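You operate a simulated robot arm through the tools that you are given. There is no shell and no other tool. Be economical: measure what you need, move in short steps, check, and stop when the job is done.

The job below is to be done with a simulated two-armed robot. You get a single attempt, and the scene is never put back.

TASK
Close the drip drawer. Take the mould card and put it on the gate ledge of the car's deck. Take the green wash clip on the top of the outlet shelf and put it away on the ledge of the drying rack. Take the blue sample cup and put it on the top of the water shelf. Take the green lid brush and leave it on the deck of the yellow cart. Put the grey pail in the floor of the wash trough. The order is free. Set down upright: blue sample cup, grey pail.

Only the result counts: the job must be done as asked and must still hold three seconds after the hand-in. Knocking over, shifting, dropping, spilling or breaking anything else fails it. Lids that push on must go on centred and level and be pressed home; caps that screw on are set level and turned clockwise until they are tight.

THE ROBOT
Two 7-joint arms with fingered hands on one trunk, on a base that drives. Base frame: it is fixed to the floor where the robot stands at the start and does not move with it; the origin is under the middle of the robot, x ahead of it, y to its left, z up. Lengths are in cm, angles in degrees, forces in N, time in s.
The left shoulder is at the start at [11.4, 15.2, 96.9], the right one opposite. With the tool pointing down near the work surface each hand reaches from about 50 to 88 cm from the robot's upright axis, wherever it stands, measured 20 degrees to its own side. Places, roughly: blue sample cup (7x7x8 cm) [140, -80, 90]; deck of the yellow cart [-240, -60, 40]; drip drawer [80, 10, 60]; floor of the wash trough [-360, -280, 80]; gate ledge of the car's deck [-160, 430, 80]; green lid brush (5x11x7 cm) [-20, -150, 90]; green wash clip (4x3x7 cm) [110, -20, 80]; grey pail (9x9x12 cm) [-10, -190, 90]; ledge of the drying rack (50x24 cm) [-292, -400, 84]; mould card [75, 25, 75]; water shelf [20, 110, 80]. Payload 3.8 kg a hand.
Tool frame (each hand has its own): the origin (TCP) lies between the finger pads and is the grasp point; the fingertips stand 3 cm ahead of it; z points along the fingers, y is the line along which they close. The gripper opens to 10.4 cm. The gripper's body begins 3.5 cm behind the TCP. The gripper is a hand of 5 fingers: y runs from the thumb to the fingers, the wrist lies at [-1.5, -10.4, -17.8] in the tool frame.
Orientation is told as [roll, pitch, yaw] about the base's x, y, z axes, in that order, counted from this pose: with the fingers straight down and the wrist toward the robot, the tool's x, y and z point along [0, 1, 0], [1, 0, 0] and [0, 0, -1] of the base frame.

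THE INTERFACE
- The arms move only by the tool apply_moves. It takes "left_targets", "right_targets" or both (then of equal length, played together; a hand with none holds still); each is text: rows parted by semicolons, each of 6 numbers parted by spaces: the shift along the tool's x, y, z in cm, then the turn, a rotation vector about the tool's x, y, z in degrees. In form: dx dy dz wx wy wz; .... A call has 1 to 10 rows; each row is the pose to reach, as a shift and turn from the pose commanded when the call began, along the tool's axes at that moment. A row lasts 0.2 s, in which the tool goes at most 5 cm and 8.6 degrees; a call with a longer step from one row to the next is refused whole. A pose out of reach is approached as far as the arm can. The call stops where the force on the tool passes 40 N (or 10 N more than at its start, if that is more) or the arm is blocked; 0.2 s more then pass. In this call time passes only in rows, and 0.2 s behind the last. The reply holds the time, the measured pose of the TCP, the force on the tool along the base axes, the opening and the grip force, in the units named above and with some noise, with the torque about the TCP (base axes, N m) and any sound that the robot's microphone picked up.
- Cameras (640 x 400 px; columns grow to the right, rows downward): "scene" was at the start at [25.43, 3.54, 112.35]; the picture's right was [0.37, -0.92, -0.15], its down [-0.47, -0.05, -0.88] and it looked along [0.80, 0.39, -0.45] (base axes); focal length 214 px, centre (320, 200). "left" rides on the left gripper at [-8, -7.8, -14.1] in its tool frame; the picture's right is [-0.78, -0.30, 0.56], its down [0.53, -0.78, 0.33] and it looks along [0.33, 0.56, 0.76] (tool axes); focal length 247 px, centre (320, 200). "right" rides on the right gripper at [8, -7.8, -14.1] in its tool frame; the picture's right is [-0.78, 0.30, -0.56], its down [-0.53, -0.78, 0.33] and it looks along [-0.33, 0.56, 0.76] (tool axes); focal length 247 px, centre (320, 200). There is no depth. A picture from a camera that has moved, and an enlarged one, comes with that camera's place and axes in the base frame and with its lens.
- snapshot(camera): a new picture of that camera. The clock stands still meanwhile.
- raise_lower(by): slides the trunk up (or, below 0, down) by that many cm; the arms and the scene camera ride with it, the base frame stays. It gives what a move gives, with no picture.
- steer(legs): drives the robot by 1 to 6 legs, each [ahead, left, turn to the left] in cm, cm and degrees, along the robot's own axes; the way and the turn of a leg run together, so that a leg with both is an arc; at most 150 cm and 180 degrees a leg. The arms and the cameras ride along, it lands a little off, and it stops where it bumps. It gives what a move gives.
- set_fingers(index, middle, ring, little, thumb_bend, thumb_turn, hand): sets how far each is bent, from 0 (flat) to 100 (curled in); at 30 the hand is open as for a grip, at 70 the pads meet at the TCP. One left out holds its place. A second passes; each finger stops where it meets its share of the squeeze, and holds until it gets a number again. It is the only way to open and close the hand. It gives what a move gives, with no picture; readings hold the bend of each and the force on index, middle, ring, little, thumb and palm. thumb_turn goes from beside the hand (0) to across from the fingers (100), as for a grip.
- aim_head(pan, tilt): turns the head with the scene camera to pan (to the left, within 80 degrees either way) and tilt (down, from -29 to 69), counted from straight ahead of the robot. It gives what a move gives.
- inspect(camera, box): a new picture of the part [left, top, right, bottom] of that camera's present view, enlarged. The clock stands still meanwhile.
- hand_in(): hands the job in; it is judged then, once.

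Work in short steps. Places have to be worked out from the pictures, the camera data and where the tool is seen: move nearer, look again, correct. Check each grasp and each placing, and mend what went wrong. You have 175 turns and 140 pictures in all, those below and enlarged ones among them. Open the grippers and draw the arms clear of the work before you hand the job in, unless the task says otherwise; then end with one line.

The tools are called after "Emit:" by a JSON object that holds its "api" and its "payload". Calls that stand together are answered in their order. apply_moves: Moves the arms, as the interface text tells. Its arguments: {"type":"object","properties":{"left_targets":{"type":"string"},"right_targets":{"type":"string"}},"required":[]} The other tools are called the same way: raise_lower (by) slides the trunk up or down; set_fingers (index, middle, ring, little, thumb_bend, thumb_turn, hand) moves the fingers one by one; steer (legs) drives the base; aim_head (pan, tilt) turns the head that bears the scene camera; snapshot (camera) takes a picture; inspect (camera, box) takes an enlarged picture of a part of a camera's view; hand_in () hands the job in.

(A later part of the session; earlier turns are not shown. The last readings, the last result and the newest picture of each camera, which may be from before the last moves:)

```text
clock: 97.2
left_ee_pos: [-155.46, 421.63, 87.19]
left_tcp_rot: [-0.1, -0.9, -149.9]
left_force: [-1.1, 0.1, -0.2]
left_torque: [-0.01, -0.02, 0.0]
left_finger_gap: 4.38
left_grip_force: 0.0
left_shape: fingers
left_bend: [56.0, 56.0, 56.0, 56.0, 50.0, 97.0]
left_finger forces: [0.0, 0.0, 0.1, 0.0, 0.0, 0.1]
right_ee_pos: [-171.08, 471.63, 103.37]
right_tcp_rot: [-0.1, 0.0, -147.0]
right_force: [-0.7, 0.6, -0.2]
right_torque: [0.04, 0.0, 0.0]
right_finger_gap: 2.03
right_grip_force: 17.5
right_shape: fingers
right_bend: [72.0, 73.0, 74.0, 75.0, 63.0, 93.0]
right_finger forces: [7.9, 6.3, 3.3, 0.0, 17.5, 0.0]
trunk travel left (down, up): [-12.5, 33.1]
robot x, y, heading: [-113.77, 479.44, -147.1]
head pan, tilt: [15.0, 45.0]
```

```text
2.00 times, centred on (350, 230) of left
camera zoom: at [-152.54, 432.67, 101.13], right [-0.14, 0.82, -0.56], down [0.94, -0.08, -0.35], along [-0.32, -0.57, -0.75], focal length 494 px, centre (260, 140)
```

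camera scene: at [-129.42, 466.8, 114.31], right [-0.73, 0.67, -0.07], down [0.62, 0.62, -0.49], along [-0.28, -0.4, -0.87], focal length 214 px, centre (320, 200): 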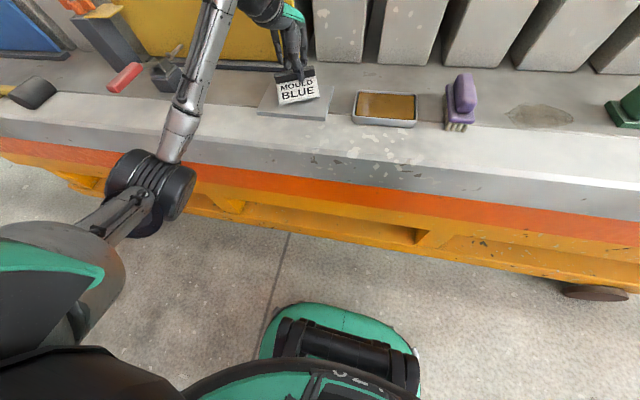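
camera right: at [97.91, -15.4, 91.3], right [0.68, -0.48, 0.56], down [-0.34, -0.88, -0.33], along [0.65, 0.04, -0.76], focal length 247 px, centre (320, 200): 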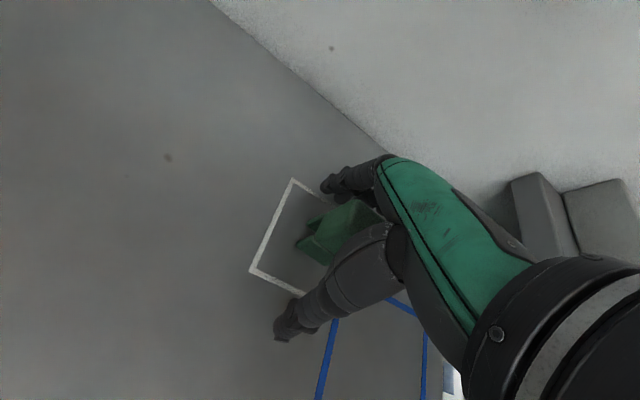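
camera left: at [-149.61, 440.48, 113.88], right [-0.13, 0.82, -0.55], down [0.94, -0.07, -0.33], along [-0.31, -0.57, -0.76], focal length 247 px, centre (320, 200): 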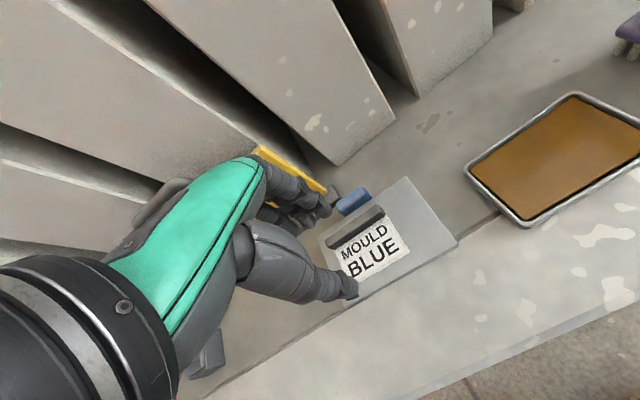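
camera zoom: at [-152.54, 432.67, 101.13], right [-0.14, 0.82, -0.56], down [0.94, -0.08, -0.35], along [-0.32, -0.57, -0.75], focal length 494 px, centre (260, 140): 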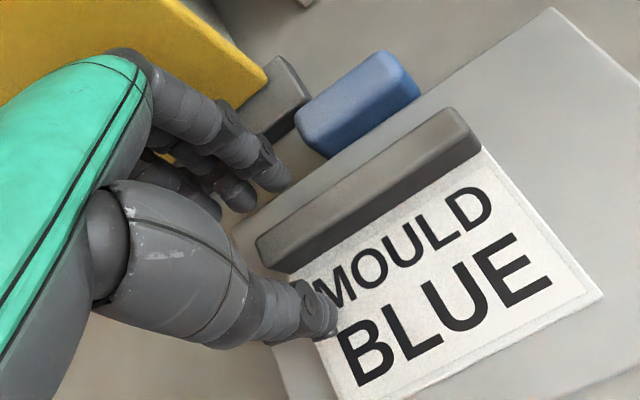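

Ridge lies between thumb and fingers, clear of the tab. Close and lift.

Emit:
{"api": "set_fingers", "payload": {"hand": "left", "index": 80, "middle": 80, "ring": 75, "little": 75, "thumb_bend": 75}}

Emit:
{"api": "apply_moves", "payload": {"left_targets": "0 0 -1 0 0 0; 0 0 -3 0 0 0; 0 -1 -6 0 0 0; 0 -2 -9 0 0 0"}}

Emit:
{"api": "snapshot", "payload": {"camera": "scene"}}

Emit:
{"api": "snapshot", "payload": {"camera": "left"}}

```text
clock: 98.2
left_ee_pos: [-155.37, 421.7, 87.18]
left_tcp_rot: [-0.2, -1.1, -149.9]
left_force: [-1.0, -1.2, 3.2]
left_torque: [0.15, -0.15, -0.08]
left_finger_gap: 0.96
left_grip_force: 16.5
left_shape: fingers
left_bend: [74.0, 78.0, 75.0, 75.0, 65.0, 95.0]
left_finger forces: [7.0, 8.9, 0.1, 0.0, 16.6, 0.0]
right_ee_pos: [-171.16, 471.58, 103.37]
right_tcp_rot: [0.0, 0.1, -146.9]
right_force: [0.1, -0.1, 0.2]
right_torque: [-0.02, -0.03, 0.01]
right_finger_gap: 2.04
right_grip_force: 17.9
right_shape: fingers
right_bend: [72.0, 73.0, 74.0, 75.0, 63.0, 93.0]
right_finger forces: [7.9, 6.3, 3.2, 0.0, 17.4, 0.0]
trunk travel left (down, up): [-12.5, 33.1]
robot x, y, heading: [-114.05, 479.1, -146.8]
head pan, tilt: [15.0, 45.0]
```

```text
clock: 99.2
left_ee_pos: [-153.3, 422.91, 96.1]
left_tcp_rot: [-0.1, -0.9, -149.9]
left_force: [-0.8, -0.3, -0.5]
left_torque: [-0.02, 0.0, 0.0]
left_finger_gap: 0.95
left_grip_force: 14.9
left_shape: fingers
left_bend: [75.0, 79.0, 75.0, 75.0, 65.0, 94.0]
left_finger forces: [9.0, 6.3, 0.0, 0.1, 15.2, 0.0]
right_ee_pos: [-171.06, 471.68, 103.3]
right_tcp_rot: [0.0, 0.1, -146.8]
right_force: [1.0, -0.4, -0.4]
right_torque: [0.01, 0.0, 0.02]
right_finger_gap: 2.07
right_grip_force: 17.7
right_shape: fingers
right_bend: [72.0, 73.0, 74.0, 75.0, 63.0, 93.0]
right_finger forces: [7.9, 6.3, 3.3, 0.0, 17.4, 0.1]
trunk travel left (down, up): [-12.5, 33.1]
robot x, y, heading: [-114.06, 479.04, -147.2]
head pan, tilt: [15.0, 45.0]
```

```text
83 pictures are left
camera scene: at [-129.39, 466.84, 114.32], right [-0.73, 0.67, -0.07], down [0.62, 0.62, -0.49], along [-0.28, -0.4, -0.87], focal length 214 px, centre (320, 200)
```

scene: 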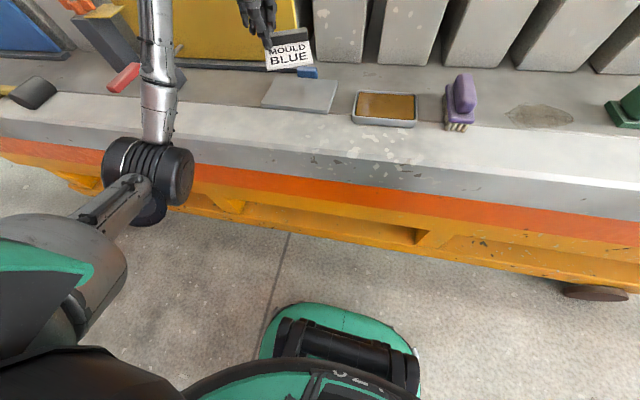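

```text
82 pictures are left
camera left: at [-150.41, 433.77, 110.06], right [-0.14, 0.82, -0.56], down [0.94, -0.08, -0.35], along [-0.32, -0.57, -0.75], focal length 247 px, centre (320, 200)
```

left: 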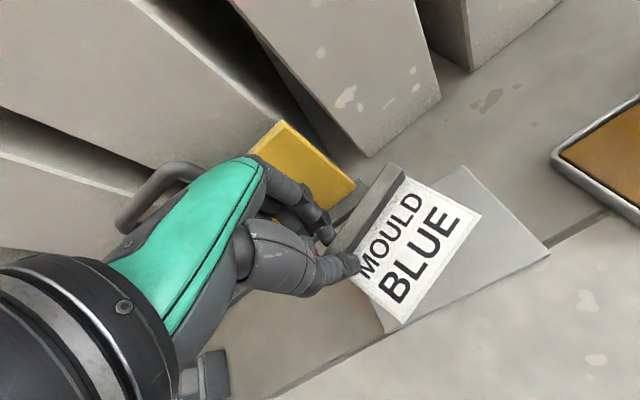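

The card is held. I'll take it to the bare strip in front of the yellow gate (TCP ≈ [-142.7,408.9]) and look before lowering.

Emit:
{"api": "apply_moves", "payload": {"left_targets": "4.3 -1 0 0 0 0; 8.6 -2.1 0 0 0 0; 13 -2.1 0 0 0 0; 17.4 -2.1 0 0 0 0; 17.4 -2.1 3 0 0 0; 17.4 -2.1 6 0 0 0"}}

Emit:
{"api": "inspect", "payload": {"camera": "scene", "box": [100, 20, 360, 160]}}

Emit:
{"api": "snapshot", "payload": {"camera": "left"}}

```text
clock: 100.6
left_ee_pos: [-142.95, 408.61, 89.99]
left_tcp_rot: [-0.2, -0.9, -149.9]
left_force: [0.3, -0.1, -0.3]
left_torque: [-0.01, 0.01, -0.03]
left_finger_gap: 0.94
left_grip_force: 15.2
left_shape: fingers
left_bend: [75.0, 79.0, 75.0, 75.0, 65.0, 94.0]
left_finger forces: [8.8, 6.1, 0.1, 0.0, 15.0, 0.0]
right_ee_pos: [-171.09, 471.51, 103.32]
right_tcp_rot: [0.0, -0.1, -146.9]
right_force: [-0.3, -0.6, -0.5]
right_torque: [0.01, -0.03, 0.03]
right_finger_gap: 1.44
right_grip_force: 17.9
right_shape: fingers
right_bend: [73.0, 73.0, 75.0, 75.0, 65.0, 93.0]
right_finger forces: [7.4, 11.8, 1.0, 0.1, 16.5, 0.0]
trunk travel left (down, up): [-12.5, 33.1]
robot x, y, heading: [-114.2, 479.27, -146.9]
head pan, tilt: [15.0, 45.0]
```

```text
2.46 times, centred on (230, 90) of scene
camera zoom: at [-129.4, 466.76, 114.3], right [-0.74, 0.67, -0.07], down [0.62, 0.62, -0.48], along [-0.28, -0.4, -0.87], focal length 528 px, centre (542, 471)
```

zoom: 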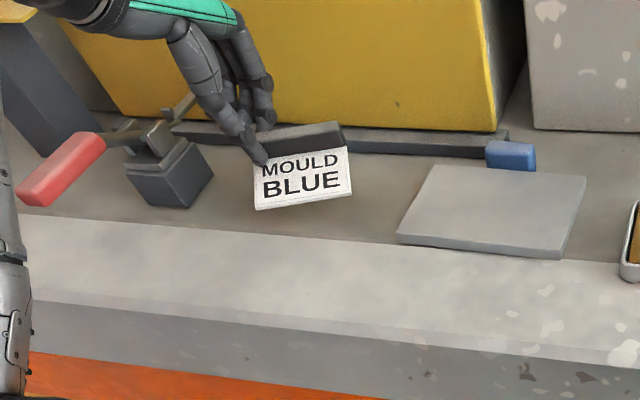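

```text
80 pictures are left
camera left: at [-140.2, 419.51, 103.87], right [-0.14, 0.82, -0.56], down [0.94, -0.08, -0.35], along [-0.32, -0.57, -0.75], focal length 247 px, centre (320, 200)
```

left: 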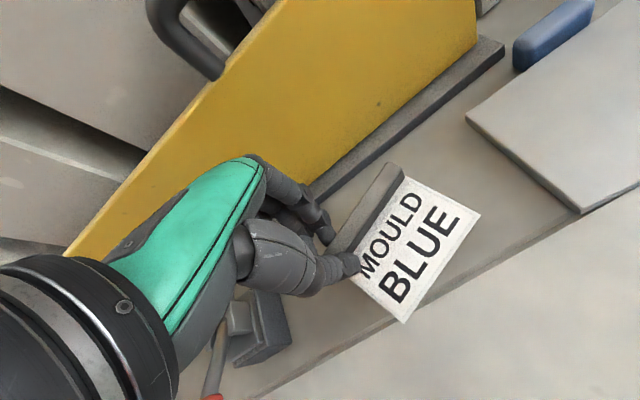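

I'll square and level it a little, then lower until contact.

Emit:
{"api": "apply_moves", "payload": {"left_targets": "0 -0.3 0 0 3.5 5; 0 -0.6 0.5 0 7 10; 0 -0.6 1.5 0 7 10; 0 -0.6 2.3 0 7 10; 0 -0.6 3 0 7 10"}}

Emit:
{"api": "inspect", "payload": {"camera": "scene", "box": [100, 20, 360, 160]}}

```text
clock: 101.8
left_ee_pos: [-142.61, 408.9, 86.85]
left_tcp_rot: [7.1, -0.3, -159.9]
left_force: [0.6, -0.5, -0.1]
left_torque: [0.02, -0.03, -0.02]
left_finger_gap: 0.88
left_grip_force: 10.6
left_shape: fingers
left_bend: [75.0, 80.0, 75.0, 75.0, 66.0, 96.0]
left_finger forces: [11.1, 0.0, 0.1, 0.1, 11.0, 0.0]
right_ee_pos: [-171.21, 471.57, 103.42]
right_tcp_rot: [0.0, 0.0, -146.9]
right_force: [0.0, 0.2, -0.6]
right_torque: [-0.01, 0.01, -0.01]
right_finger_gap: 1.47
right_grip_force: 18.3
right_shape: fingers
right_bend: [73.0, 73.0, 75.0, 75.0, 65.0, 93.0]
right_finger forces: [7.5, 11.7, 1.0, 0.1, 16.4, 0.0]
trunk travel left (down, up): [-12.5, 33.1]
robot x, y, heading: [-113.83, 479.27, -146.8]
head pan, tilt: [15.0, 45.0]
```

```text
2.46 times, centred on (230, 90) of scene
camera zoom: at [-129.41, 466.8, 114.31], right [-0.73, 0.67, -0.07], down [0.62, 0.62, -0.49], along [-0.28, -0.4, -0.87], focal length 528 px, centre (542, 471)
```

zoom: 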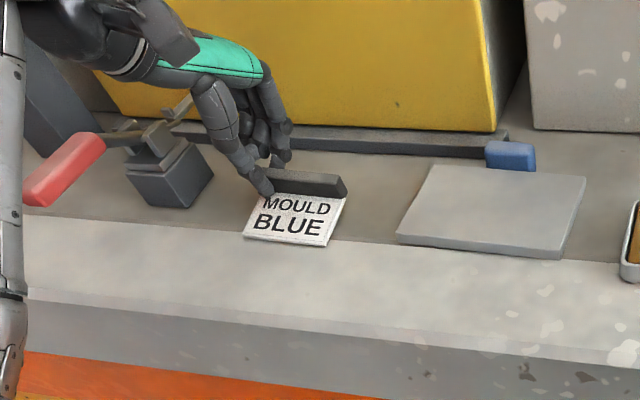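

Level now and just above the deck. Lowering in small steps.

Emit:
{"api": "apply_moves", "payload": {"left_targets": "0 0 0.5 0 0 0; 0 0 0.9 0 0 0; 0 0 1.2 0 0 0"}}

```text
clock: 102.6
left_ee_pos: [-142.56, 408.93, 85.93]
left_tcp_rot: [7.2, -0.4, -159.9]
left_force: [1.3, 1.0, 2.2]
left_torque: [0.13, -0.1, 0.03]
left_finger_gap: 0.93
left_grip_force: 12.8
left_shape: fingers
left_bend: [74.0, 80.0, 75.0, 75.0, 67.0, 96.0]
left_finger forces: [10.7, 0.0, 0.1, 0.0, 14.3, 0.0]
right_ee_pos: [-171.19, 471.73, 103.41]
right_tcp_rot: [0.0, 0.0, -146.9]
right_force: [-0.2, -0.6, 0.6]
right_torque: [0.02, 0.01, 0.0]
right_finger_gap: 1.47
right_grip_force: 18.3
right_shape: fingers
right_bend: [73.0, 73.0, 75.0, 75.0, 65.0, 93.0]
right_finger forces: [7.5, 11.7, 1.0, 0.1, 16.5, 0.0]
trunk travel left (down, up): [-12.5, 33.1]
robot x, y, heading: [-113.72, 479.6, -146.9]
head pan, tilt: [15.0, 45.0]
```

Contact at about 3 N. I open part way and lift away.

Emit:
{"api": "set_fingers", "payload": {"hand": "left", "index": 58, "middle": 58, "ring": 58, "little": 58, "thumb_bend": 52}}

Emit:
{"api": "apply_moves", "payload": {"left_targets": "0 0 -1.5 0 0 0; 0 0 -4 0 0 0; 0 -1 -8 0 0 0; 0 -3 -12 0 0 0"}}

Emit:
{"api": "inspect", "payload": {"camera": "scene", "box": [100, 20, 360, 160]}}

```text
clock: 103.6
left_ee_pos: [-142.55, 408.82, 85.76]
left_tcp_rot: [7.0, -0.3, -159.9]
left_force: [0.3, 0.3, 1.1]
left_torque: [0.01, -0.05, 0.01]
left_finger_gap: 4.09
left_grip_force: 0.5
left_shape: fingers
left_bend: [57.0, 57.0, 57.0, 57.0, 52.0, 97.0]
left_finger forces: [0.0, 0.0, 0.1, 0.0, 0.8, 0.1]
right_ee_pos: [-171.26, 471.67, 103.49]
right_tcp_rot: [0.0, 0.0, -146.9]
right_force: [-0.1, -0.1, -0.2]
right_torque: [0.0, 0.0, -0.03]
right_finger_gap: 1.44
right_grip_force: 18.6
right_shape: fingers
right_bend: [73.0, 73.0, 75.0, 75.0, 65.0, 93.0]
right_finger forces: [7.5, 11.7, 1.0, 0.0, 16.5, 0.1]
trunk travel left (down, up): [-12.5, 33.1]
robot x, y, heading: [-113.82, 479.12, -146.8]
head pan, tilt: [15.0, 45.0]
```

```text
clock: 104.6
left_ee_pos: [-140.03, 411.81, 97.83]
left_tcp_rot: [7.1, -0.3, -159.9]
left_force: [-0.1, -0.6, 0.4]
left_torque: [0.0, -0.03, -0.01]
left_finger_gap: 4.06
left_grip_force: 0.1
left_shape: fingers
left_bend: [57.0, 57.0, 57.0, 57.0, 52.0, 97.0]
left_finger forces: [0.0, 0.0, 0.1, 0.0, 0.1, 0.1]
right_ee_pos: [-171.12, 471.59, 103.4]
right_tcp_rot: [0.0, 0.0, -146.9]
right_force: [-0.6, -0.3, -0.9]
right_torque: [-0.03, 0.04, 0.0]
right_finger_gap: 1.45
right_grip_force: 18.4
right_shape: fingers
right_bend: [73.0, 73.0, 75.0, 75.0, 65.0, 93.0]
right_finger forces: [7.5, 11.6, 1.1, 0.0, 16.6, 0.0]
trunk travel left (down, up): [-12.5, 33.1]
robot x, y, heading: [-113.91, 479.17, -146.9]
head pan, tilt: [15.0, 45.0]
```

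```text
2.46 times, centred on (230, 90) of scene
camera zoom: at [-129.34, 466.88, 114.34], right [-0.73, 0.67, -0.07], down [0.62, 0.62, -0.49], along [-0.28, -0.4, -0.87], focal length 528 px, centre (542, 471)
```

zoom: 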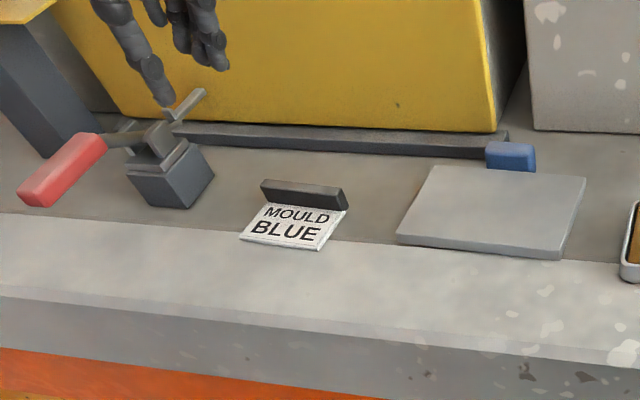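

The card lies flat on the ledge. Now to restore the plate: its blue tab is tall (top ≈85), so I can pinch it, pull about 2 cm back and turn about 5°. First I'll straighten the hand and move over the tab.

Emit:
{"api": "apply_moves", "payload": {"left_targets": "0 0 0 0 -3.5 -6.3; 0 0 0 0 -7 -12.6"}}

Emit:
{"api": "set_fingers", "payload": {"hand": "left", "index": 55, "middle": 55, "ring": 55, "little": 55, "thumb_bend": 48}}

Emit:
{"api": "apply_moves", "payload": {"left_targets": "-4 1.5 0 0 0 0; -8 3 0 0 0 0; -12 4.5 0 0 0 0; -16 6 0 0 0 0; -20 7.5 0 0 0 0; -23.6 9 1 0 0 0; -23.6 9.5 4.5 0 0 0"}}

Emit:
{"api": "snapshot", "payload": {"camera": "left"}}

Emit:
{"api": "inspect", "payload": {"camera": "scene", "box": [220, 30, 380, 140]}}

```text
clock: 105.2
left_ee_pos: [-140.09, 411.43, 97.7]
left_tcp_rot: [-0.2, -1.0, -147.3]
left_force: [-0.2, -0.2, -0.9]
left_torque: [-0.03, -0.01, 0.01]
left_finger_gap: 4.07
left_grip_force: 0.0
left_shape: fingers
left_bend: [57.0, 57.0, 57.0, 57.0, 52.0, 97.0]
left_finger forces: [0.0, 0.0, 0.0, 0.0, 0.1, 0.0]
right_ee_pos: [-171.12, 471.71, 103.39]
right_tcp_rot: [0.1, 0.0, -146.8]
right_force: [0.5, -0.6, -0.1]
right_torque: [0.0, 0.01, -0.02]
right_finger_gap: 1.45
right_grip_force: 18.2
right_shape: fingers
right_bend: [73.0, 73.0, 75.0, 75.0, 65.0, 93.0]
right_finger forces: [7.5, 11.8, 1.0, 0.0, 16.5, 0.1]
trunk travel left (down, up): [-12.5, 33.1]
robot x, y, heading: [-113.83, 479.21, -146.8]
head pan, tilt: [15.0, 45.0]
```

```text
clock: 106.2
left_ee_pos: [-140.23, 411.57, 97.74]
left_tcp_rot: [-0.2, -1.1, -147.3]
left_force: [0.3, -0.1, -0.7]
left_torque: [0.0, 0.02, 0.0]
left_finger_gap: 4.76
left_grip_force: 0.0
left_shape: fingers
left_bend: [55.0, 55.0, 55.0, 55.0, 48.0, 97.0]
left_finger forces: [0.0, 0.0, 0.0, 0.0, 0.1, 0.0]
right_ee_pos: [-171.14, 471.64, 103.44]
right_tcp_rot: [0.0, 0.0, -146.9]
right_force: [-0.4, -0.5, -0.7]
right_torque: [-0.02, -0.03, -0.01]
right_finger_gap: 1.48
right_grip_force: 18.1
right_shape: fingers
right_bend: [73.0, 73.0, 75.0, 75.0, 65.0, 93.0]
right_finger forces: [7.5, 11.8, 0.9, 0.0, 16.6, 0.0]
trunk travel left (down, up): [-12.5, 33.1]
robot x, y, heading: [-114.04, 479.18, -147.1]
head pan, tilt: [15.0, 45.0]
```

```text
clock: 107.8
left_ee_pos: [-160.96, 425.6, 93.3]
left_tcp_rot: [-0.1, -1.2, -147.2]
left_force: [0.3, 0.1, 0.4]
left_torque: [-0.04, 0.01, -0.04]
left_finger_gap: 4.77
left_grip_force: 0.0
left_shape: fingers
left_bend: [55.0, 55.0, 55.0, 55.0, 48.0, 97.0]
left_finger forces: [0.1, 0.1, 0.0, 0.0, 0.0, 0.0]
right_ee_pos: [-171.16, 471.59, 103.28]
right_tcp_rot: [0.1, 0.1, -146.9]
right_force: [-0.3, 1.2, -0.6]
right_torque: [-0.04, -0.02, 0.0]
right_finger_gap: 1.44
right_grip_force: 18.8
right_shape: fingers
right_bend: [73.0, 73.0, 75.0, 75.0, 65.0, 93.0]
right_finger forces: [7.4, 11.8, 1.0, 0.0, 16.6, 0.1]
trunk travel left (down, up): [-12.5, 33.1]
robot x, y, heading: [-114.1, 479.29, -146.9]
head pan, tilt: [15.0, 45.0]
```

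```text
77 pictures are left
camera left: at [-158.62, 436.63, 107.23], right [-0.18, 0.81, -0.56], down [0.94, -0.03, -0.35], along [-0.3, -0.59, -0.75], focal length 247 px, centre (320, 200)
```

left: 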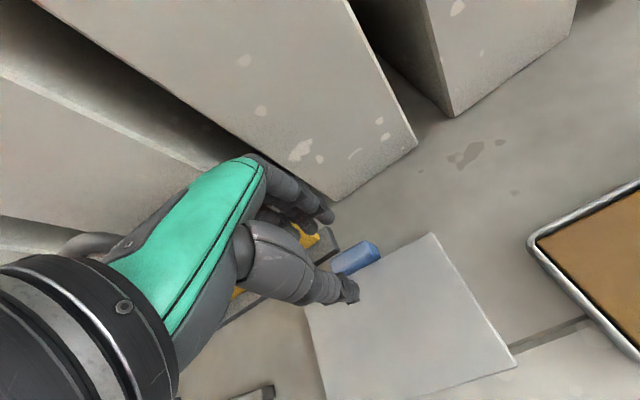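

```text
3.64 times, centred on (300, 85) of scene
camera zoom: at [-129.41, 466.71, 114.29], right [-0.74, 0.67, -0.07], down [0.62, 0.62, -0.48], along [-0.28, -0.4, -0.87], focal length 780 px, centre (393, 618)
```

zoom: 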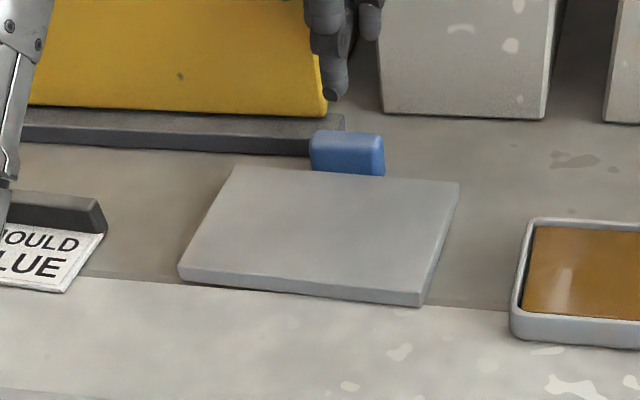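

Triangulation puts the tab centre near [-162,423.3] with its top near 84. I'll move over it and descend so the fingers go behind and the thumb in front.

Emit:
{"api": "apply_moves", "payload": {"left_targets": "0.6 1 0 0 0 0; 1.0 1.9 1.5 0 0 0; 1.0 1.9 3.5 0 0 0; 1.0 1.9 5 0 0 0; 1.0 1.9 6.3 0 0 0; 1.0 1.9 7.2 0 0 0"}}

Emit:
{"api": "inspect", "payload": {"camera": "left", "box": [230, 150, 470, 330]}}

Emit:
{"api": "inspect", "payload": {"camera": "scene", "box": [220, 30, 380, 140]}}

```text
clock: 109.2
left_ee_pos: [-162.17, 424.48, 86.94]
left_tcp_rot: [0.0, -1.4, -147.3]
left_force: [11.9, 19.6, 13.9]
left_torque: [-1.4, 0.37, 0.7]
left_finger_gap: 4.75
left_grip_force: 15.1
left_shape: fingers
left_bend: [55.0, 55.0, 54.0, 57.0, 48.0, 97.0]
left_finger forces: [0.0, 0.1, 8.9, 21.0, 0.0, 0.0]
right_ee_pos: [-170.78, 472.05, 103.68]
right_tcp_rot: [0.2, -0.3, -146.9]
right_force: [0.6, 0.0, -0.2]
right_torque: [-0.01, -0.01, -0.01]
right_finger_gap: 1.46
right_grip_force: 18.2
right_shape: fingers
right_bend: [73.0, 73.0, 75.0, 75.0, 65.0, 93.0]
right_finger forces: [7.4, 11.7, 1.0, 0.1, 16.6, 0.0]
trunk travel left (down, up): [-12.5, 33.1]
robot x, y, heading: [-114.11, 479.65, -147.0]
head pan, tilt: [15.0, 45.0]
```

```text
2.22 times, centred on (350, 240) of left
camera zoom: at [-159.69, 435.5, 100.85], right [-0.18, 0.81, -0.56], down [0.94, -0.04, -0.35], along [-0.3, -0.59, -0.75], focal length 549 px, centre (253, 111)
```

zoom: 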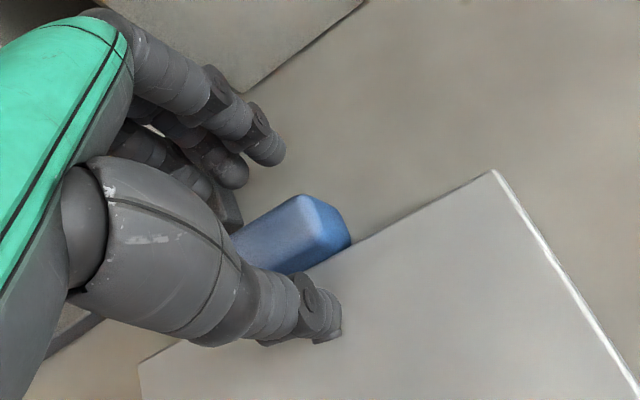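

```text
3.64 times, centred on (300, 85) of scene
camera zoom: at [-129.07, 467.28, 114.42], right [-0.74, 0.67, -0.07], down [0.61, 0.62, -0.49], along [-0.28, -0.41, -0.87], focal length 780 px, centre (393, 618)
```

zoom: 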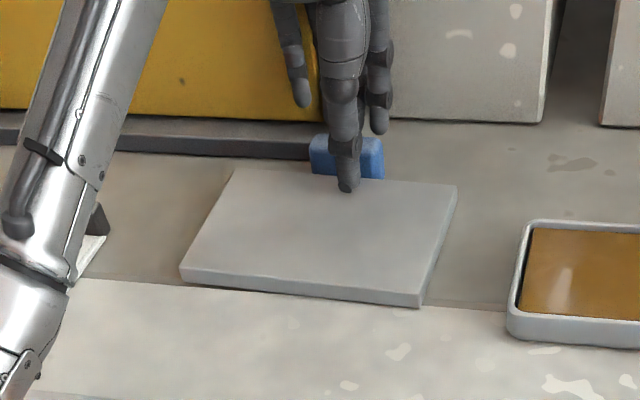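

Ring and little touch the gate base. Closing the hand now takes them off it and pinches the tab.

Emit:
{"api": "set_fingers", "payload": {"hand": "left", "index": 75, "middle": 75, "ring": 75, "little": 75, "thumb_bend": 75}}

Emit:
{"api": "inspect", "payload": {"camera": "scene", "box": [220, 30, 380, 140]}}

```text
clock: 110.2
left_ee_pos: [-162.54, 424.2, 86.6]
left_tcp_rot: [0.1, -1.1, -147.3]
left_force: [-6.0, 7.5, 6.1]
left_torque: [-0.17, -0.49, -0.68]
left_finger_gap: 1.53
left_grip_force: 26.9
left_shape: fingers
left_bend: [73.0, 73.0, 73.0, 75.0, 61.0, 97.0]
left_finger forces: [6.1, 5.4, 16.0, 0.0, 24.6, 1.4]
right_ee_pos: [-171.22, 471.87, 103.36]
right_tcp_rot: [0.2, 0.0, -147.0]
right_force: [-0.1, -0.2, -0.2]
right_torque: [-0.02, -0.02, -0.01]
right_finger_gap: 1.43
right_grip_force: 17.8
right_shape: fingers
right_bend: [73.0, 73.0, 75.0, 75.0, 65.0, 93.0]
right_finger forces: [7.4, 11.6, 1.0, 0.1, 16.4, 0.0]
trunk travel left (down, up): [-12.5, 33.1]
robot x, y, heading: [-114.04, 479.37, -147.0]
head pan, tilt: [15.0, 45.0]
```

```text
3.64 times, centred on (300, 85) of scene
camera zoom: at [-129.46, 467.0, 114.32], right [-0.73, 0.67, -0.07], down [0.62, 0.62, -0.49], along [-0.28, -0.4, -0.87], focal length 780 px, centre (393, 618)
```

zoom: 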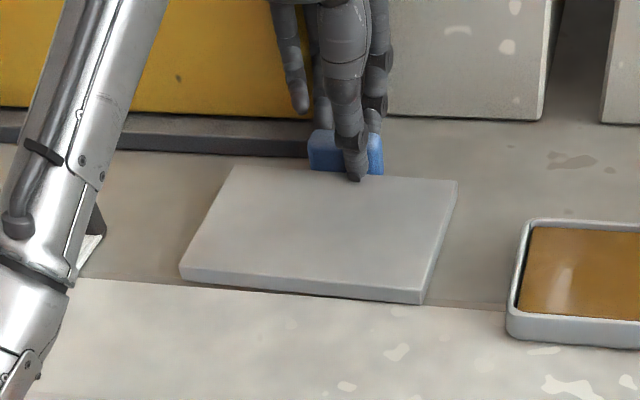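

The tab is pinched and the gate has not moved. I'll draw the plate back with the computed shift and turn.

Emit:
{"api": "apply_moves", "payload": {"left_targets": "0.2 -0.5 -0.2 0 0 -1.2; 0.45 -1.0 -0.2 0 0 -2.4; 0.7 -1.6 -0.2 0 0 -3.7; 0.91 -2.07 -0.2 0 0 -4.9"}}

Emit:
{"api": "inspect", "payload": {"camera": "scene", "box": [90, 40, 350, 180]}}

```text
clock: 111.2
left_ee_pos: [-159.83, 424.31, 86.49]
left_tcp_rot: [-0.2, -1.1, -142.2]
left_force: [-0.7, -2.9, 3.8]
left_torque: [0.26, -0.25, -0.12]
left_finger_gap: 1.5
left_grip_force: 19.8
left_shape: fingers
left_bend: [74.0, 73.0, 74.0, 75.0, 63.0, 96.0]
left_finger forces: [8.0, 4.7, 4.0, 0.0, 22.8, 0.0]
right_ee_pos: [-171.16, 471.64, 103.49]
right_tcp_rot: [0.0, 0.0, -146.8]
right_force: [0.1, 0.6, 0.6]
right_torque: [-0.04, 0.0, 0.02]
right_finger_gap: 1.47
right_grip_force: 18.2
right_shape: fingers
right_bend: [73.0, 73.0, 75.0, 75.0, 65.0, 93.0]
right_finger forces: [7.4, 11.6, 1.0, 0.1, 16.5, 0.0]
trunk travel left (down, up): [-12.5, 33.1]
robot x, y, heading: [-114.05, 479.01, -147.0]
head pan, tilt: [15.0, 45.0]
```

```text
2.46 times, centred on (220, 110) of scene
camera zoom: at [-129.39, 466.82, 114.31], right [-0.74, 0.67, -0.07], down [0.62, 0.62, -0.49], along [-0.28, -0.4, -0.87], focal length 528 px, centre (566, 422)
```

zoom: 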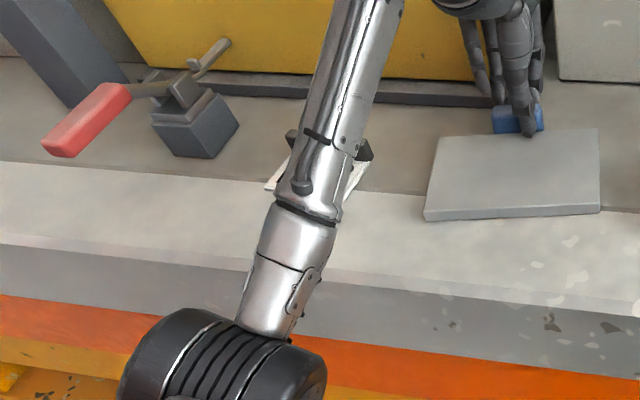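

Compared with the original crop the plate is now over-rotated by about 3.7° but near the right place. I'll turn it back with a small shift.

Emit:
{"api": "apply_moves", "payload": {"left_targets": "0.1 -0.2 0 0 0 1.9; 0.2 -0.4 0 0 0 3.7"}}

Emit:
{"api": "inspect", "payload": {"camera": "scene", "box": [90, 40, 350, 180]}}

```text
clock: 111.8
left_ee_pos: [-159.6, 424.66, 86.45]
left_tcp_rot: [-0.2, -0.9, -146.1]
left_force: [-2.4, -2.0, 3.8]
left_torque: [0.23, -0.17, -0.07]
left_finger_gap: 1.5
left_grip_force: 18.8
left_shape: fingers
left_bend: [74.0, 73.0, 74.0, 75.0, 64.0, 95.0]
left_finger forces: [9.3, 4.1, 2.5, 0.1, 20.9, 0.0]
right_ee_pos: [-171.19, 471.64, 103.35]
right_tcp_rot: [-0.1, 0.0, -147.0]
right_force: [-0.3, 0.3, -0.5]
right_torque: [-0.03, 0.03, -0.03]
right_finger_gap: 1.45
right_grip_force: 18.7
right_shape: fingers
right_bend: [73.0, 73.0, 75.0, 75.0, 65.0, 93.0]
right_finger forces: [7.6, 11.6, 1.0, 0.0, 16.5, 0.1]
trunk travel left (down, up): [-12.5, 33.1]
robot x, y, heading: [-113.74, 479.35, -147.2]
head pan, tilt: [15.0, 45.0]
```

```text
2.46 times, centred on (220, 110) of scene
camera zoom: at [-129.41, 466.81, 114.31], right [-0.73, 0.67, -0.07], down [0.62, 0.62, -0.49], along [-0.28, -0.4, -0.87], focal length 528 px, centre (566, 422)
```

zoom: 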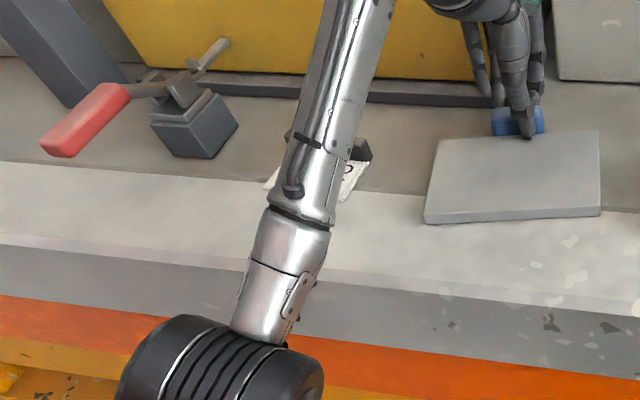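

The plate barely followed: it is still about 9° counter-clockwise of the original. I'll keep turning the pinched tab clockwise so the index finger levers it round.

Emit:
{"api": "apply_moves", "payload": {"left_targets": "-0.2 0 0 0 0 5; -0.4 0 0 0 0 10; -0.6 0 0 0 0 14"}}

Emit:
{"api": "inspect", "payload": {"camera": "scene", "box": [90, 40, 350, 180]}}

```text
clock: 112.6
left_ee_pos: [-159.74, 425.07, 86.52]
left_tcp_rot: [0.0, -1.1, -160.2]
left_force: [0.4, -1.5, 1.2]
left_torque: [0.1, -0.16, 0.09]
left_finger_gap: 1.51
left_grip_force: 16.5
left_shape: fingers
left_bend: [74.0, 74.0, 75.0, 75.0, 64.0, 94.0]
left_finger forces: [11.7, 2.6, 0.0, 0.0, 18.5, 0.1]
right_ee_pos: [-171.06, 471.62, 103.47]
right_tcp_rot: [0.0, -0.1, -146.9]
right_force: [0.3, -0.2, -1.2]
right_torque: [0.0, -0.01, 0.02]
right_finger_gap: 1.47
right_grip_force: 17.9
right_shape: fingers
right_bend: [73.0, 73.0, 75.0, 75.0, 65.0, 93.0]
right_finger forces: [7.3, 11.6, 1.0, 0.0, 16.5, 0.0]
trunk travel left (down, up): [-12.5, 33.1]
robot x, y, heading: [-114.03, 479.35, -146.6]
head pan, tilt: [15.0, 45.0]
```

```text
2.46 times, centred on (220, 110) of scene
camera zoom: at [-129.4, 466.8, 114.31], right [-0.73, 0.67, -0.07], down [0.62, 0.62, -0.49], along [-0.28, -0.4, -0.87], focal length 528 px, centre (566, 422)
```

zoom: 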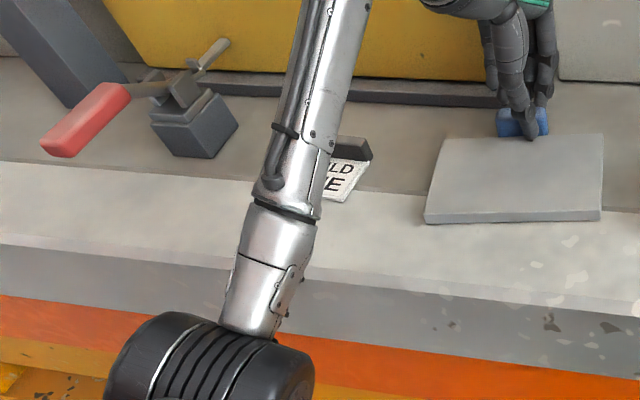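

It is turning. To finish the turn and bring it left, I'll release the tab, then press closed fingertips on the plate's near side and drag it left about 1.4 cm.

Emit:
{"api": "set_fingers", "payload": {"hand": "left", "index": 62, "middle": 62, "ring": 64, "little": 66, "thumb_bend": 50}}

Emit:
{"api": "apply_moves", "payload": {"left_targets": "0 0 -2 0 0 0; 0 0 -5 0 0 -4; 0 -2 -6 0 0 -8; 0 -6 -6 0 0 -13"}}

Emit:
{"api": "set_fingers", "payload": {"hand": "left", "index": 72, "middle": 72, "ring": 72, "little": 72, "thumb_bend": 72}}

Emit:
{"api": "inspect", "payload": {"camera": "scene", "box": [90, 40, 350, 180]}}

```text
clock: 113.6
left_ee_pos: [-159.86, 425.01, 86.51]
left_tcp_rot: [0.1, -1.1, -160.1]
left_force: [-0.6, -0.4, 0.1]
left_torque: [0.01, 0.03, -0.02]
left_finger_gap: 3.58
left_grip_force: 0.3
left_shape: fingers
left_bend: [62.0, 62.0, 64.0, 66.0, 50.0, 97.0]
left_finger forces: [0.0, 0.0, 0.0, 0.1, 0.1, 0.0]
right_ee_pos: [-171.15, 471.61, 103.38]
right_tcp_rot: [0.0, 0.0, -146.9]
right_force: [-0.1, -0.1, -0.1]
right_torque: [0.0, 0.0, 0.04]
right_finger_gap: 1.45
right_grip_force: 18.0
right_shape: fingers
right_bend: [73.0, 73.0, 75.0, 75.0, 65.0, 93.0]
right_finger forces: [7.5, 11.6, 1.0, 0.1, 16.5, 0.1]
trunk travel left (down, up): [-12.5, 33.1]
robot x, y, heading: [-114.08, 479.52, -146.9]
head pan, tilt: [15.0, 45.0]
```

```text
clock: 114.6
left_ee_pos: [-153.88, 426.87, 92.48]
left_tcp_rot: [-0.1, -1.1, -147.1]
left_force: [0.6, 0.1, -0.2]
left_torque: [0.04, 0.03, 0.0]
left_finger_gap: 3.61
left_grip_force: 0.0
left_shape: fingers
left_bend: [62.0, 62.0, 64.0, 66.0, 50.0, 97.0]
left_finger forces: [0.0, 0.1, 0.0, 0.1, 0.0, 0.1]
right_ee_pos: [-171.09, 471.65, 103.48]
right_tcp_rot: [0.1, 0.0, -146.9]
right_force: [1.0, -0.4, -0.2]
right_torque: [-0.01, 0.0, -0.01]
right_finger_gap: 1.44
right_grip_force: 17.8
right_shape: fingers
right_bend: [73.0, 73.0, 75.0, 75.0, 65.0, 93.0]
right_finger forces: [7.4, 11.6, 0.9, 0.0, 16.5, 0.1]
trunk travel left (down, up): [-12.5, 33.1]
robot x, y, heading: [-114.34, 479.17, -146.7]
head pan, tilt: [15.0, 45.0]
```

```text
clock: 115.6
left_ee_pos: [-153.91, 426.96, 92.49]
left_tcp_rot: [-0.1, -1.1, -147.1]
left_force: [0.1, 0.5, -0.2]
left_torque: [-0.01, 0.0, 0.01]
left_finger_gap: 0.0
left_grip_force: 0.0
left_shape: fingers
left_bend: [72.0, 72.0, 72.0, 72.0, 71.0, 97.0]
left_finger forces: [0.0, 0.0, 0.0, 0.0, 0.0, 0.1]
right_ee_pos: [-171.17, 471.71, 103.41]
right_tcp_rot: [-0.1, 0.0, -147.0]
right_force: [0.0, 1.0, -0.3]
right_torque: [0.03, 0.03, -0.01]
right_finger_gap: 1.46
right_grip_force: 18.2
right_shape: fingers
right_bend: [73.0, 73.0, 75.0, 75.0, 65.0, 93.0]
right_finger forces: [7.3, 11.6, 0.9, 0.1, 16.6, 0.0]
trunk travel left (down, up): [-12.5, 33.1]
robot x, y, heading: [-113.75, 479.47, -146.9]
head pan, tilt: [15.0, 45.0]
```

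```text
2.46 times, centred on (220, 110) of scene
camera zoom: at [-129.41, 466.81, 114.31], right [-0.73, 0.67, -0.07], down [0.62, 0.62, -0.49], along [-0.28, -0.4, -0.87], focal length 528 px, centre (566, 422)
```

zoom: 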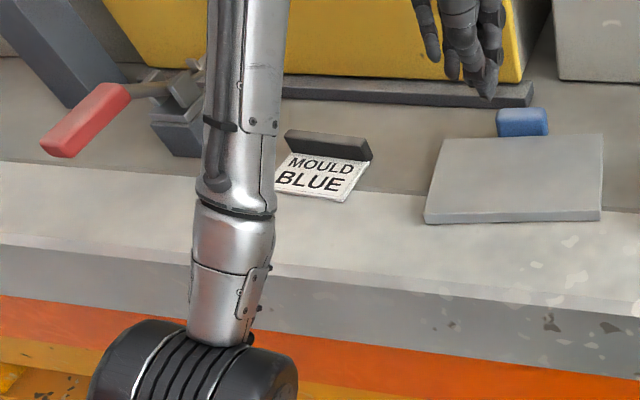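

Emit:
{"api": "apply_moves", "payload": {"left_targets": "-1 -4.2 0 0 0 0; -2.1 -4.2 3 0 0 0; -2.1 -4.2 6 0 0 0; -2.1 -4.2 7 0 0 0; -2.1 -4.2 7.5 0 0 0"}}

```text
clock: 116.7
left_ee_pos: [-151.67, 430.99, 86.27]
left_tcp_rot: [-0.3, -2.9, -146.8]
left_force: [8.3, 4.0, 32.1]
left_torque: [0.59, -0.35, -0.13]
left_finger_gap: 0.0
left_grip_force: 16.5
left_shape: fingers
left_bend: [72.0, 72.0, 72.0, 72.0, 71.0, 97.0]
left_finger forces: [0.0, 0.0, 0.0, 0.0, 32.8, 0.1]
right_ee_pos: [-171.05, 471.71, 103.52]
right_tcp_rot: [0.1, -0.1, -146.9]
right_force: [-0.3, 0.3, -0.8]
right_torque: [-0.04, -0.02, 0.02]
right_finger_gap: 1.46
right_grip_force: 18.5
right_shape: fingers
right_bend: [73.0, 73.0, 75.0, 75.0, 65.0, 93.0]
right_finger forces: [7.4, 11.6, 1.1, 0.0, 16.5, 0.0]
trunk travel left (down, up): [-12.5, 33.1]
robot x, y, heading: [-113.97, 479.4, -146.8]
head pan, tilt: [15.0, 45.0]
stopped in row 5 (left hand): the force on the tool passed its limit (the readings are from after the stop); the commanded pose is now the measured one
```

Thumb tip is on the plate at 32 N. I'll ease a little and drag left 1.5 cm.

Emit:
{"api": "apply_moves", "payload": {"left_targets": "0 0 -0.3 0 0 0; 0.5 0 -0.3 0 0 0; 1 0 -0.3 0 0 0; 1.5 0 -0.3 0 0 0"}}

Emit:
{"api": "inspect", "payload": {"camera": "scene", "box": [90, 40, 350, 180]}}

```text
clock: 117.7
left_ee_pos: [-150.97, 430.11, 86.22]
left_tcp_rot: [-0.3, -2.1, -147.1]
left_force: [0.4, 6.6, 23.4]
left_torque: [0.48, 0.03, -0.03]
left_finger_gap: 0.0
left_grip_force: 12.3
left_shape: fingers
left_bend: [72.0, 72.0, 72.0, 72.0, 73.0, 94.0]
left_finger forces: [0.0, 0.0, 0.0, 0.1, 24.6, 0.0]
right_ee_pos: [-171.06, 472.06, 103.47]
right_tcp_rot: [0.1, -0.2, -146.9]
right_force: [0.7, 0.4, -0.2]
right_torque: [-0.03, -0.04, -0.04]
right_finger_gap: 1.42
right_grip_force: 18.5
right_shape: fingers
right_bend: [73.0, 73.0, 75.0, 75.0, 65.0, 93.0]
right_finger forces: [7.4, 11.5, 1.0, 0.0, 16.5, 0.0]
trunk travel left (down, up): [-12.5, 33.1]
robot x, y, heading: [-114.23, 479.0, -146.9]
head pan, tilt: [15.0, 45.0]
```

```text
2.46 times, centred on (220, 110) of scene
camera zoom: at [-129.22, 467.15, 114.37], right [-0.74, 0.67, -0.07], down [0.62, 0.62, -0.49], along [-0.28, -0.4, -0.87], focal length 528 px, centre (566, 422)
```

zoom: 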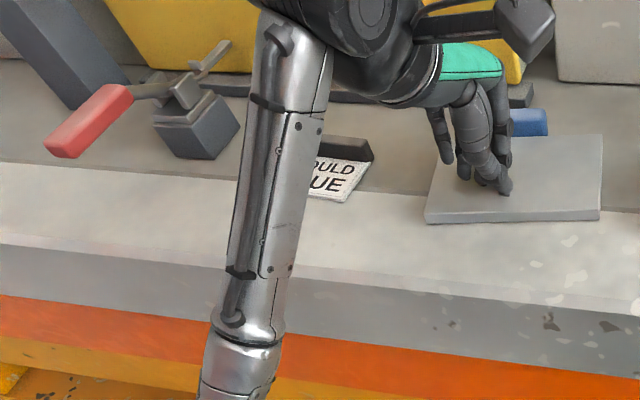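

The thumb is flexing rather than dragging the plate yet. I'll drag further left.

Emit:
{"api": "apply_moves", "payload": {"left_targets": "0.6 0 0 0 0 0; 1.2 0 0 0 0 0; 1.8 0 0 0 0 0; 2.4 0 0 0 0 0"}}

Emit:
{"api": "inspect", "payload": {"camera": "scene", "box": [90, 40, 350, 180]}}

```text
clock: 118.7
left_ee_pos: [-149.56, 427.91, 86.13]
left_tcp_rot: [-0.2, -2.2, -147.1]
left_force: [-3.3, 5.5, 26.4]
left_torque: [0.43, 0.2, -0.02]
left_finger_gap: 0.01
left_grip_force: 17.6
left_shape: fingers
left_bend: [72.0, 72.0, 72.0, 72.0, 74.0, 94.0]
left_finger forces: [11.6, 0.1, 0.0, 0.1, 23.1, 0.1]
right_ee_pos: [-171.1, 471.9, 103.53]
right_tcp_rot: [0.2, -0.2, -146.9]
right_force: [-0.4, -0.5, 0.6]
right_torque: [0.03, 0.01, -0.01]
right_finger_gap: 1.44
right_grip_force: 18.1
right_shape: fingers
right_bend: [73.0, 73.0, 75.0, 75.0, 65.0, 93.0]
right_finger forces: [7.5, 11.5, 1.1, 0.0, 16.4, 0.1]
trunk travel left (down, up): [-12.5, 33.1]
robot x, y, heading: [-114.27, 479.36, -146.8]
head pan, tilt: [15.0, 45.0]
```

```text
2.46 times, centred on (220, 110) of scene
camera zoom: at [-129.25, 467.14, 114.38], right [-0.74, 0.67, -0.07], down [0.62, 0.62, -0.49], along [-0.28, -0.4, -0.87], focal length 528 px, centre (566, 422)
```

zoom: 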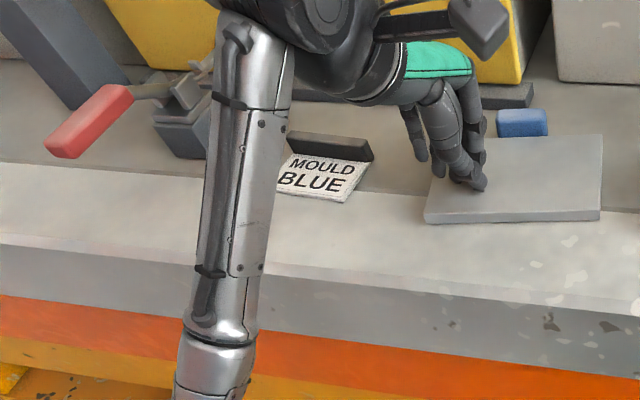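

Fingertips just slide, and the plate is now within about 1 cm and a few degrees of its original place, so I'll leave it. I lift away, raise the trunk, back off and turn to go back down.

Emit:
{"api": "apply_moves", "payload": {"left_targets": "0 0 -3 0 0 0; 0 -2 -7 0 0 0; 0 -6 -10 0 0 0; 0 -10 -12 0 0 0; 0 -13 -14 0 0 0; -2 -15 -16 0 0 0"}}

Emit:
{"api": "inspect", "payload": {"camera": "scene", "box": [90, 40, 350, 180]}}

Emit:
{"api": "raise_lower", "payload": {"by": 20}}

Emit:
{"api": "steer", "payload": {"legs": [[-31, 0, 0], [0, 0, 91]]}}

Emit:
{"api": "inspect", "payload": {"camera": "right", "box": [240, 140, 420, 350]}}

```text
clock: 120.1
left_ee_pos: [-137.43, 437.9, 101.3]
left_tcp_rot: [-0.3, -2.0, -147.0]
left_force: [0.7, 0.7, -0.1]
left_torque: [0.0, 0.02, 0.02]
left_finger_gap: 0.0
left_grip_force: 0.0
left_shape: fingers
left_bend: [72.0, 72.0, 72.0, 72.0, 72.0, 96.0]
left_finger forces: [0.0, 0.0, 0.0, 0.1, 0.0, 0.0]
right_ee_pos: [-171.26, 471.7, 103.36]
right_tcp_rot: [0.0, 0.0, -146.9]
right_force: [0.0, -0.3, -1.4]
right_torque: [-0.03, 0.03, 0.01]
right_finger_gap: 1.44
right_grip_force: 18.4
right_shape: fingers
right_bend: [73.0, 73.0, 75.0, 75.0, 65.0, 93.0]
right_finger forces: [7.3, 11.5, 0.9, 0.0, 16.5, 0.1]
trunk travel left (down, up): [-12.5, 33.1]
robot x, y, heading: [-113.94, 479.58, -146.9]
head pan, tilt: [15.0, 45.0]
```

```text
2.46 times, centred on (220, 110) of scene
camera zoom: at [-129.38, 466.89, 114.32], right [-0.74, 0.67, -0.07], down [0.62, 0.62, -0.49], along [-0.28, -0.4, -0.87], focal length 528 px, centre (566, 422)
```

zoom: 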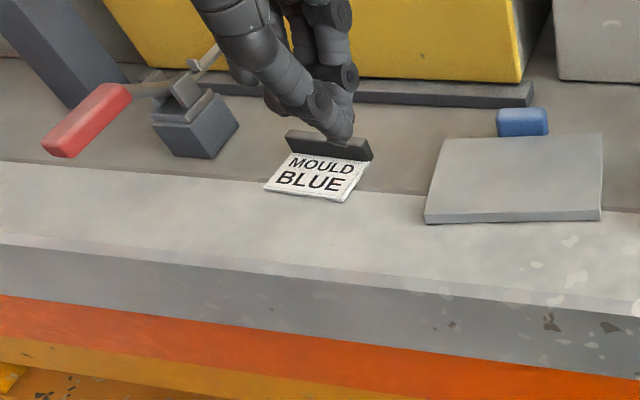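

```text
clock: 122.3
left_ee_pos: [-137.61, 437.86, 121.39]
left_tcp_rot: [-0.3, -2.0, -147.0]
left_force: [0.5, 0.5, 0.2]
left_torque: [0.04, 0.0, 0.0]
left_finger_gap: 0.0
left_grip_force: 0.0
left_shape: fingers
left_bend: [72.0, 72.0, 72.0, 72.0, 72.0, 96.0]
left_finger forces: [0.0, 0.1, 0.0, 0.0, 0.1, 0.1]
right_ee_pos: [-171.06, 471.71, 123.38]
right_tcp_rot: [0.0, 0.0, -147.0]
right_force: [0.6, 0.5, 0.1]
right_torque: [0.01, -0.03, -0.03]
right_finger_gap: 1.43
right_grip_force: 17.6
right_shape: fingers
right_bend: [73.0, 73.0, 75.0, 75.0, 65.0, 93.0]
right_finger forces: [7.2, 11.5, 0.8, 0.0, 16.3, 0.1]
trunk travel left (down, up): [-32.5, 13.1]
robot x, y, heading: [-114.12, 479.05, -146.8]
head pan, tilt: [15.0, 45.0]
```

```text
clock: 128.1
left_ee_pos: [-47.11, 471.14, 121.39]
left_tcp_rot: [-0.3, -2.1, -59.3]
left_force: [0.4, -0.2, 0.5]
left_torque: [-0.02, -0.01, 0.01]
left_finger_gap: 0.0
left_grip_force: 0.1
left_shape: fingers
left_bend: [72.0, 72.0, 72.0, 72.0, 72.0, 96.0]
left_finger forces: [0.1, 0.1, 0.0, 0.1, 0.0, 0.0]
right_ee_pos: [-82.39, 439.08, 123.41]
right_tcp_rot: [0.0, -0.1, -59.3]
right_force: [-0.1, -0.3, -0.4]
right_torque: [-0.02, -0.02, 0.0]
right_finger_gap: 1.4
right_grip_force: 17.8
right_shape: fingers
right_bend: [73.0, 73.0, 75.0, 75.0, 65.0, 93.0]
right_finger forces: [7.3, 11.0, 0.9, 0.0, 15.4, 0.0]
trunk travel left (down, up): [-32.5, 13.1]
robot x, y, heading: [-87.88, 496.46, -59.4]
head pan, tilt: [15.0, 45.0]
```

```text
1.90 times, centred on (330, 245) of right
camera zoom: at [-79.55, 449.69, 137.49], right [-0.52, -0.65, 0.56], down [-0.86, 0.39, -0.33], along [0.0, -0.65, -0.76], focal length 470 px, centre (301, 114)
```

zoom: 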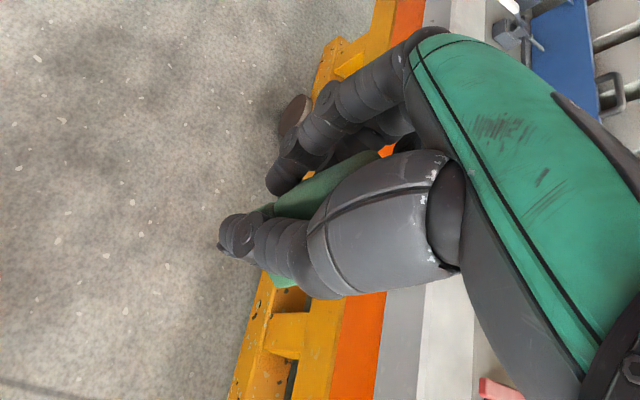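

The clip is still held. I retrace the route: down past the gap, then strafe back into the aisle.

Emit:
{"api": "steer", "payload": {"legs": [[0, 0, 5.4], [120, 0, 0], [0, -32, 0], [135, 0, 0], [0, -100, 0], [0, -102, 0]]}}

Emit:
{"api": "aim_head", "payload": {"pan": 0, "tilt": 15}}

Emit:
{"api": "snapshot", "payload": {"camera": "scene"}}

```text
clock: 152.7
left_ee_pos: [-84.41, 132.91, 121.31]
left_tcp_rot: [-0.3, -2.0, -53.9]
left_force: [0.4, 0.3, 0.6]
left_torque: [0.01, 0.04, -0.02]
left_finger_gap: 0.0
left_grip_force: 0.1
left_shape: fingers
left_bend: [72.0, 72.0, 72.0, 72.0, 72.0, 96.0]
left_finger forces: [0.1, 0.0, 0.1, 0.0, 0.0, 0.0]
right_ee_pos: [-116.47, 97.75, 123.49]
right_tcp_rot: [0.0, 0.0, -53.8]
right_force: [0.0, -0.2, -0.1]
right_torque: [0.0, 0.01, -0.01]
right_finger_gap: 1.39
right_grip_force: 17.6
right_shape: fingers
right_bend: [73.0, 73.0, 75.0, 75.0, 65.0, 93.0]
right_finger forces: [7.1, 11.1, 0.8, 0.0, 15.4, 0.0]
trunk travel left (down, up): [-32.5, 13.1]
robot x, y, heading: [-127.4, 154.04, -53.9]
head pan, tilt: [15.0, 45.0]
```

```text
clock: 153.6
left_ee_pos: [-84.43, 132.99, 121.33]
left_tcp_rot: [-0.3, -2.0, -54.0]
left_force: [0.2, -0.6, -0.6]
left_torque: [-0.03, 0.0, 0.0]
left_finger_gap: 0.0
left_grip_force: 0.0
left_shape: fingers
left_bend: [72.0, 72.0, 72.0, 72.0, 72.0, 96.0]
left_finger forces: [0.0, 0.0, 0.0, 0.1, 0.1, 0.1]
right_ee_pos: [-116.38, 97.65, 123.5]
right_tcp_rot: [0.1, 0.0, -53.8]
right_force: [-0.2, -0.1, 0.3]
right_torque: [0.03, 0.02, 0.0]
right_finger_gap: 1.37
right_grip_force: 16.8
right_shape: fingers
right_bend: [73.0, 73.0, 75.0, 75.0, 65.0, 93.0]
right_finger forces: [7.3, 11.0, 0.8, 0.0, 15.3, 0.0]
trunk travel left (down, up): [-32.5, 13.1]
robot x, y, heading: [-127.49, 154.33, -53.6]
head pan, tilt: [0.0, 15.0]
```

```text
64 pictures are left
camera scene: at [-120.59, 144.84, 143.08], right [-0.81, -0.59, 0.0], down [-0.18, 0.25, -0.95], along [0.56, -0.77, -0.3], focal length 214 px, centre (320, 200)
```

scene: 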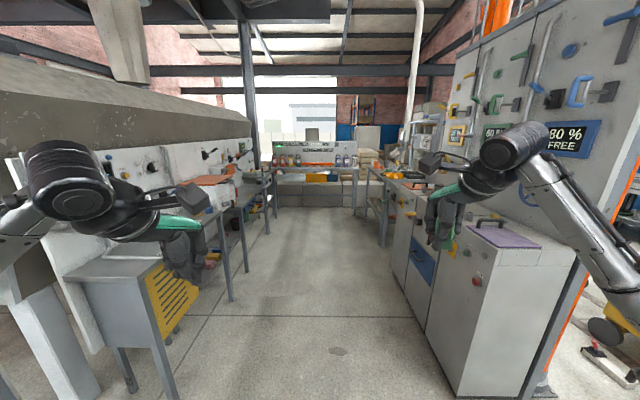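

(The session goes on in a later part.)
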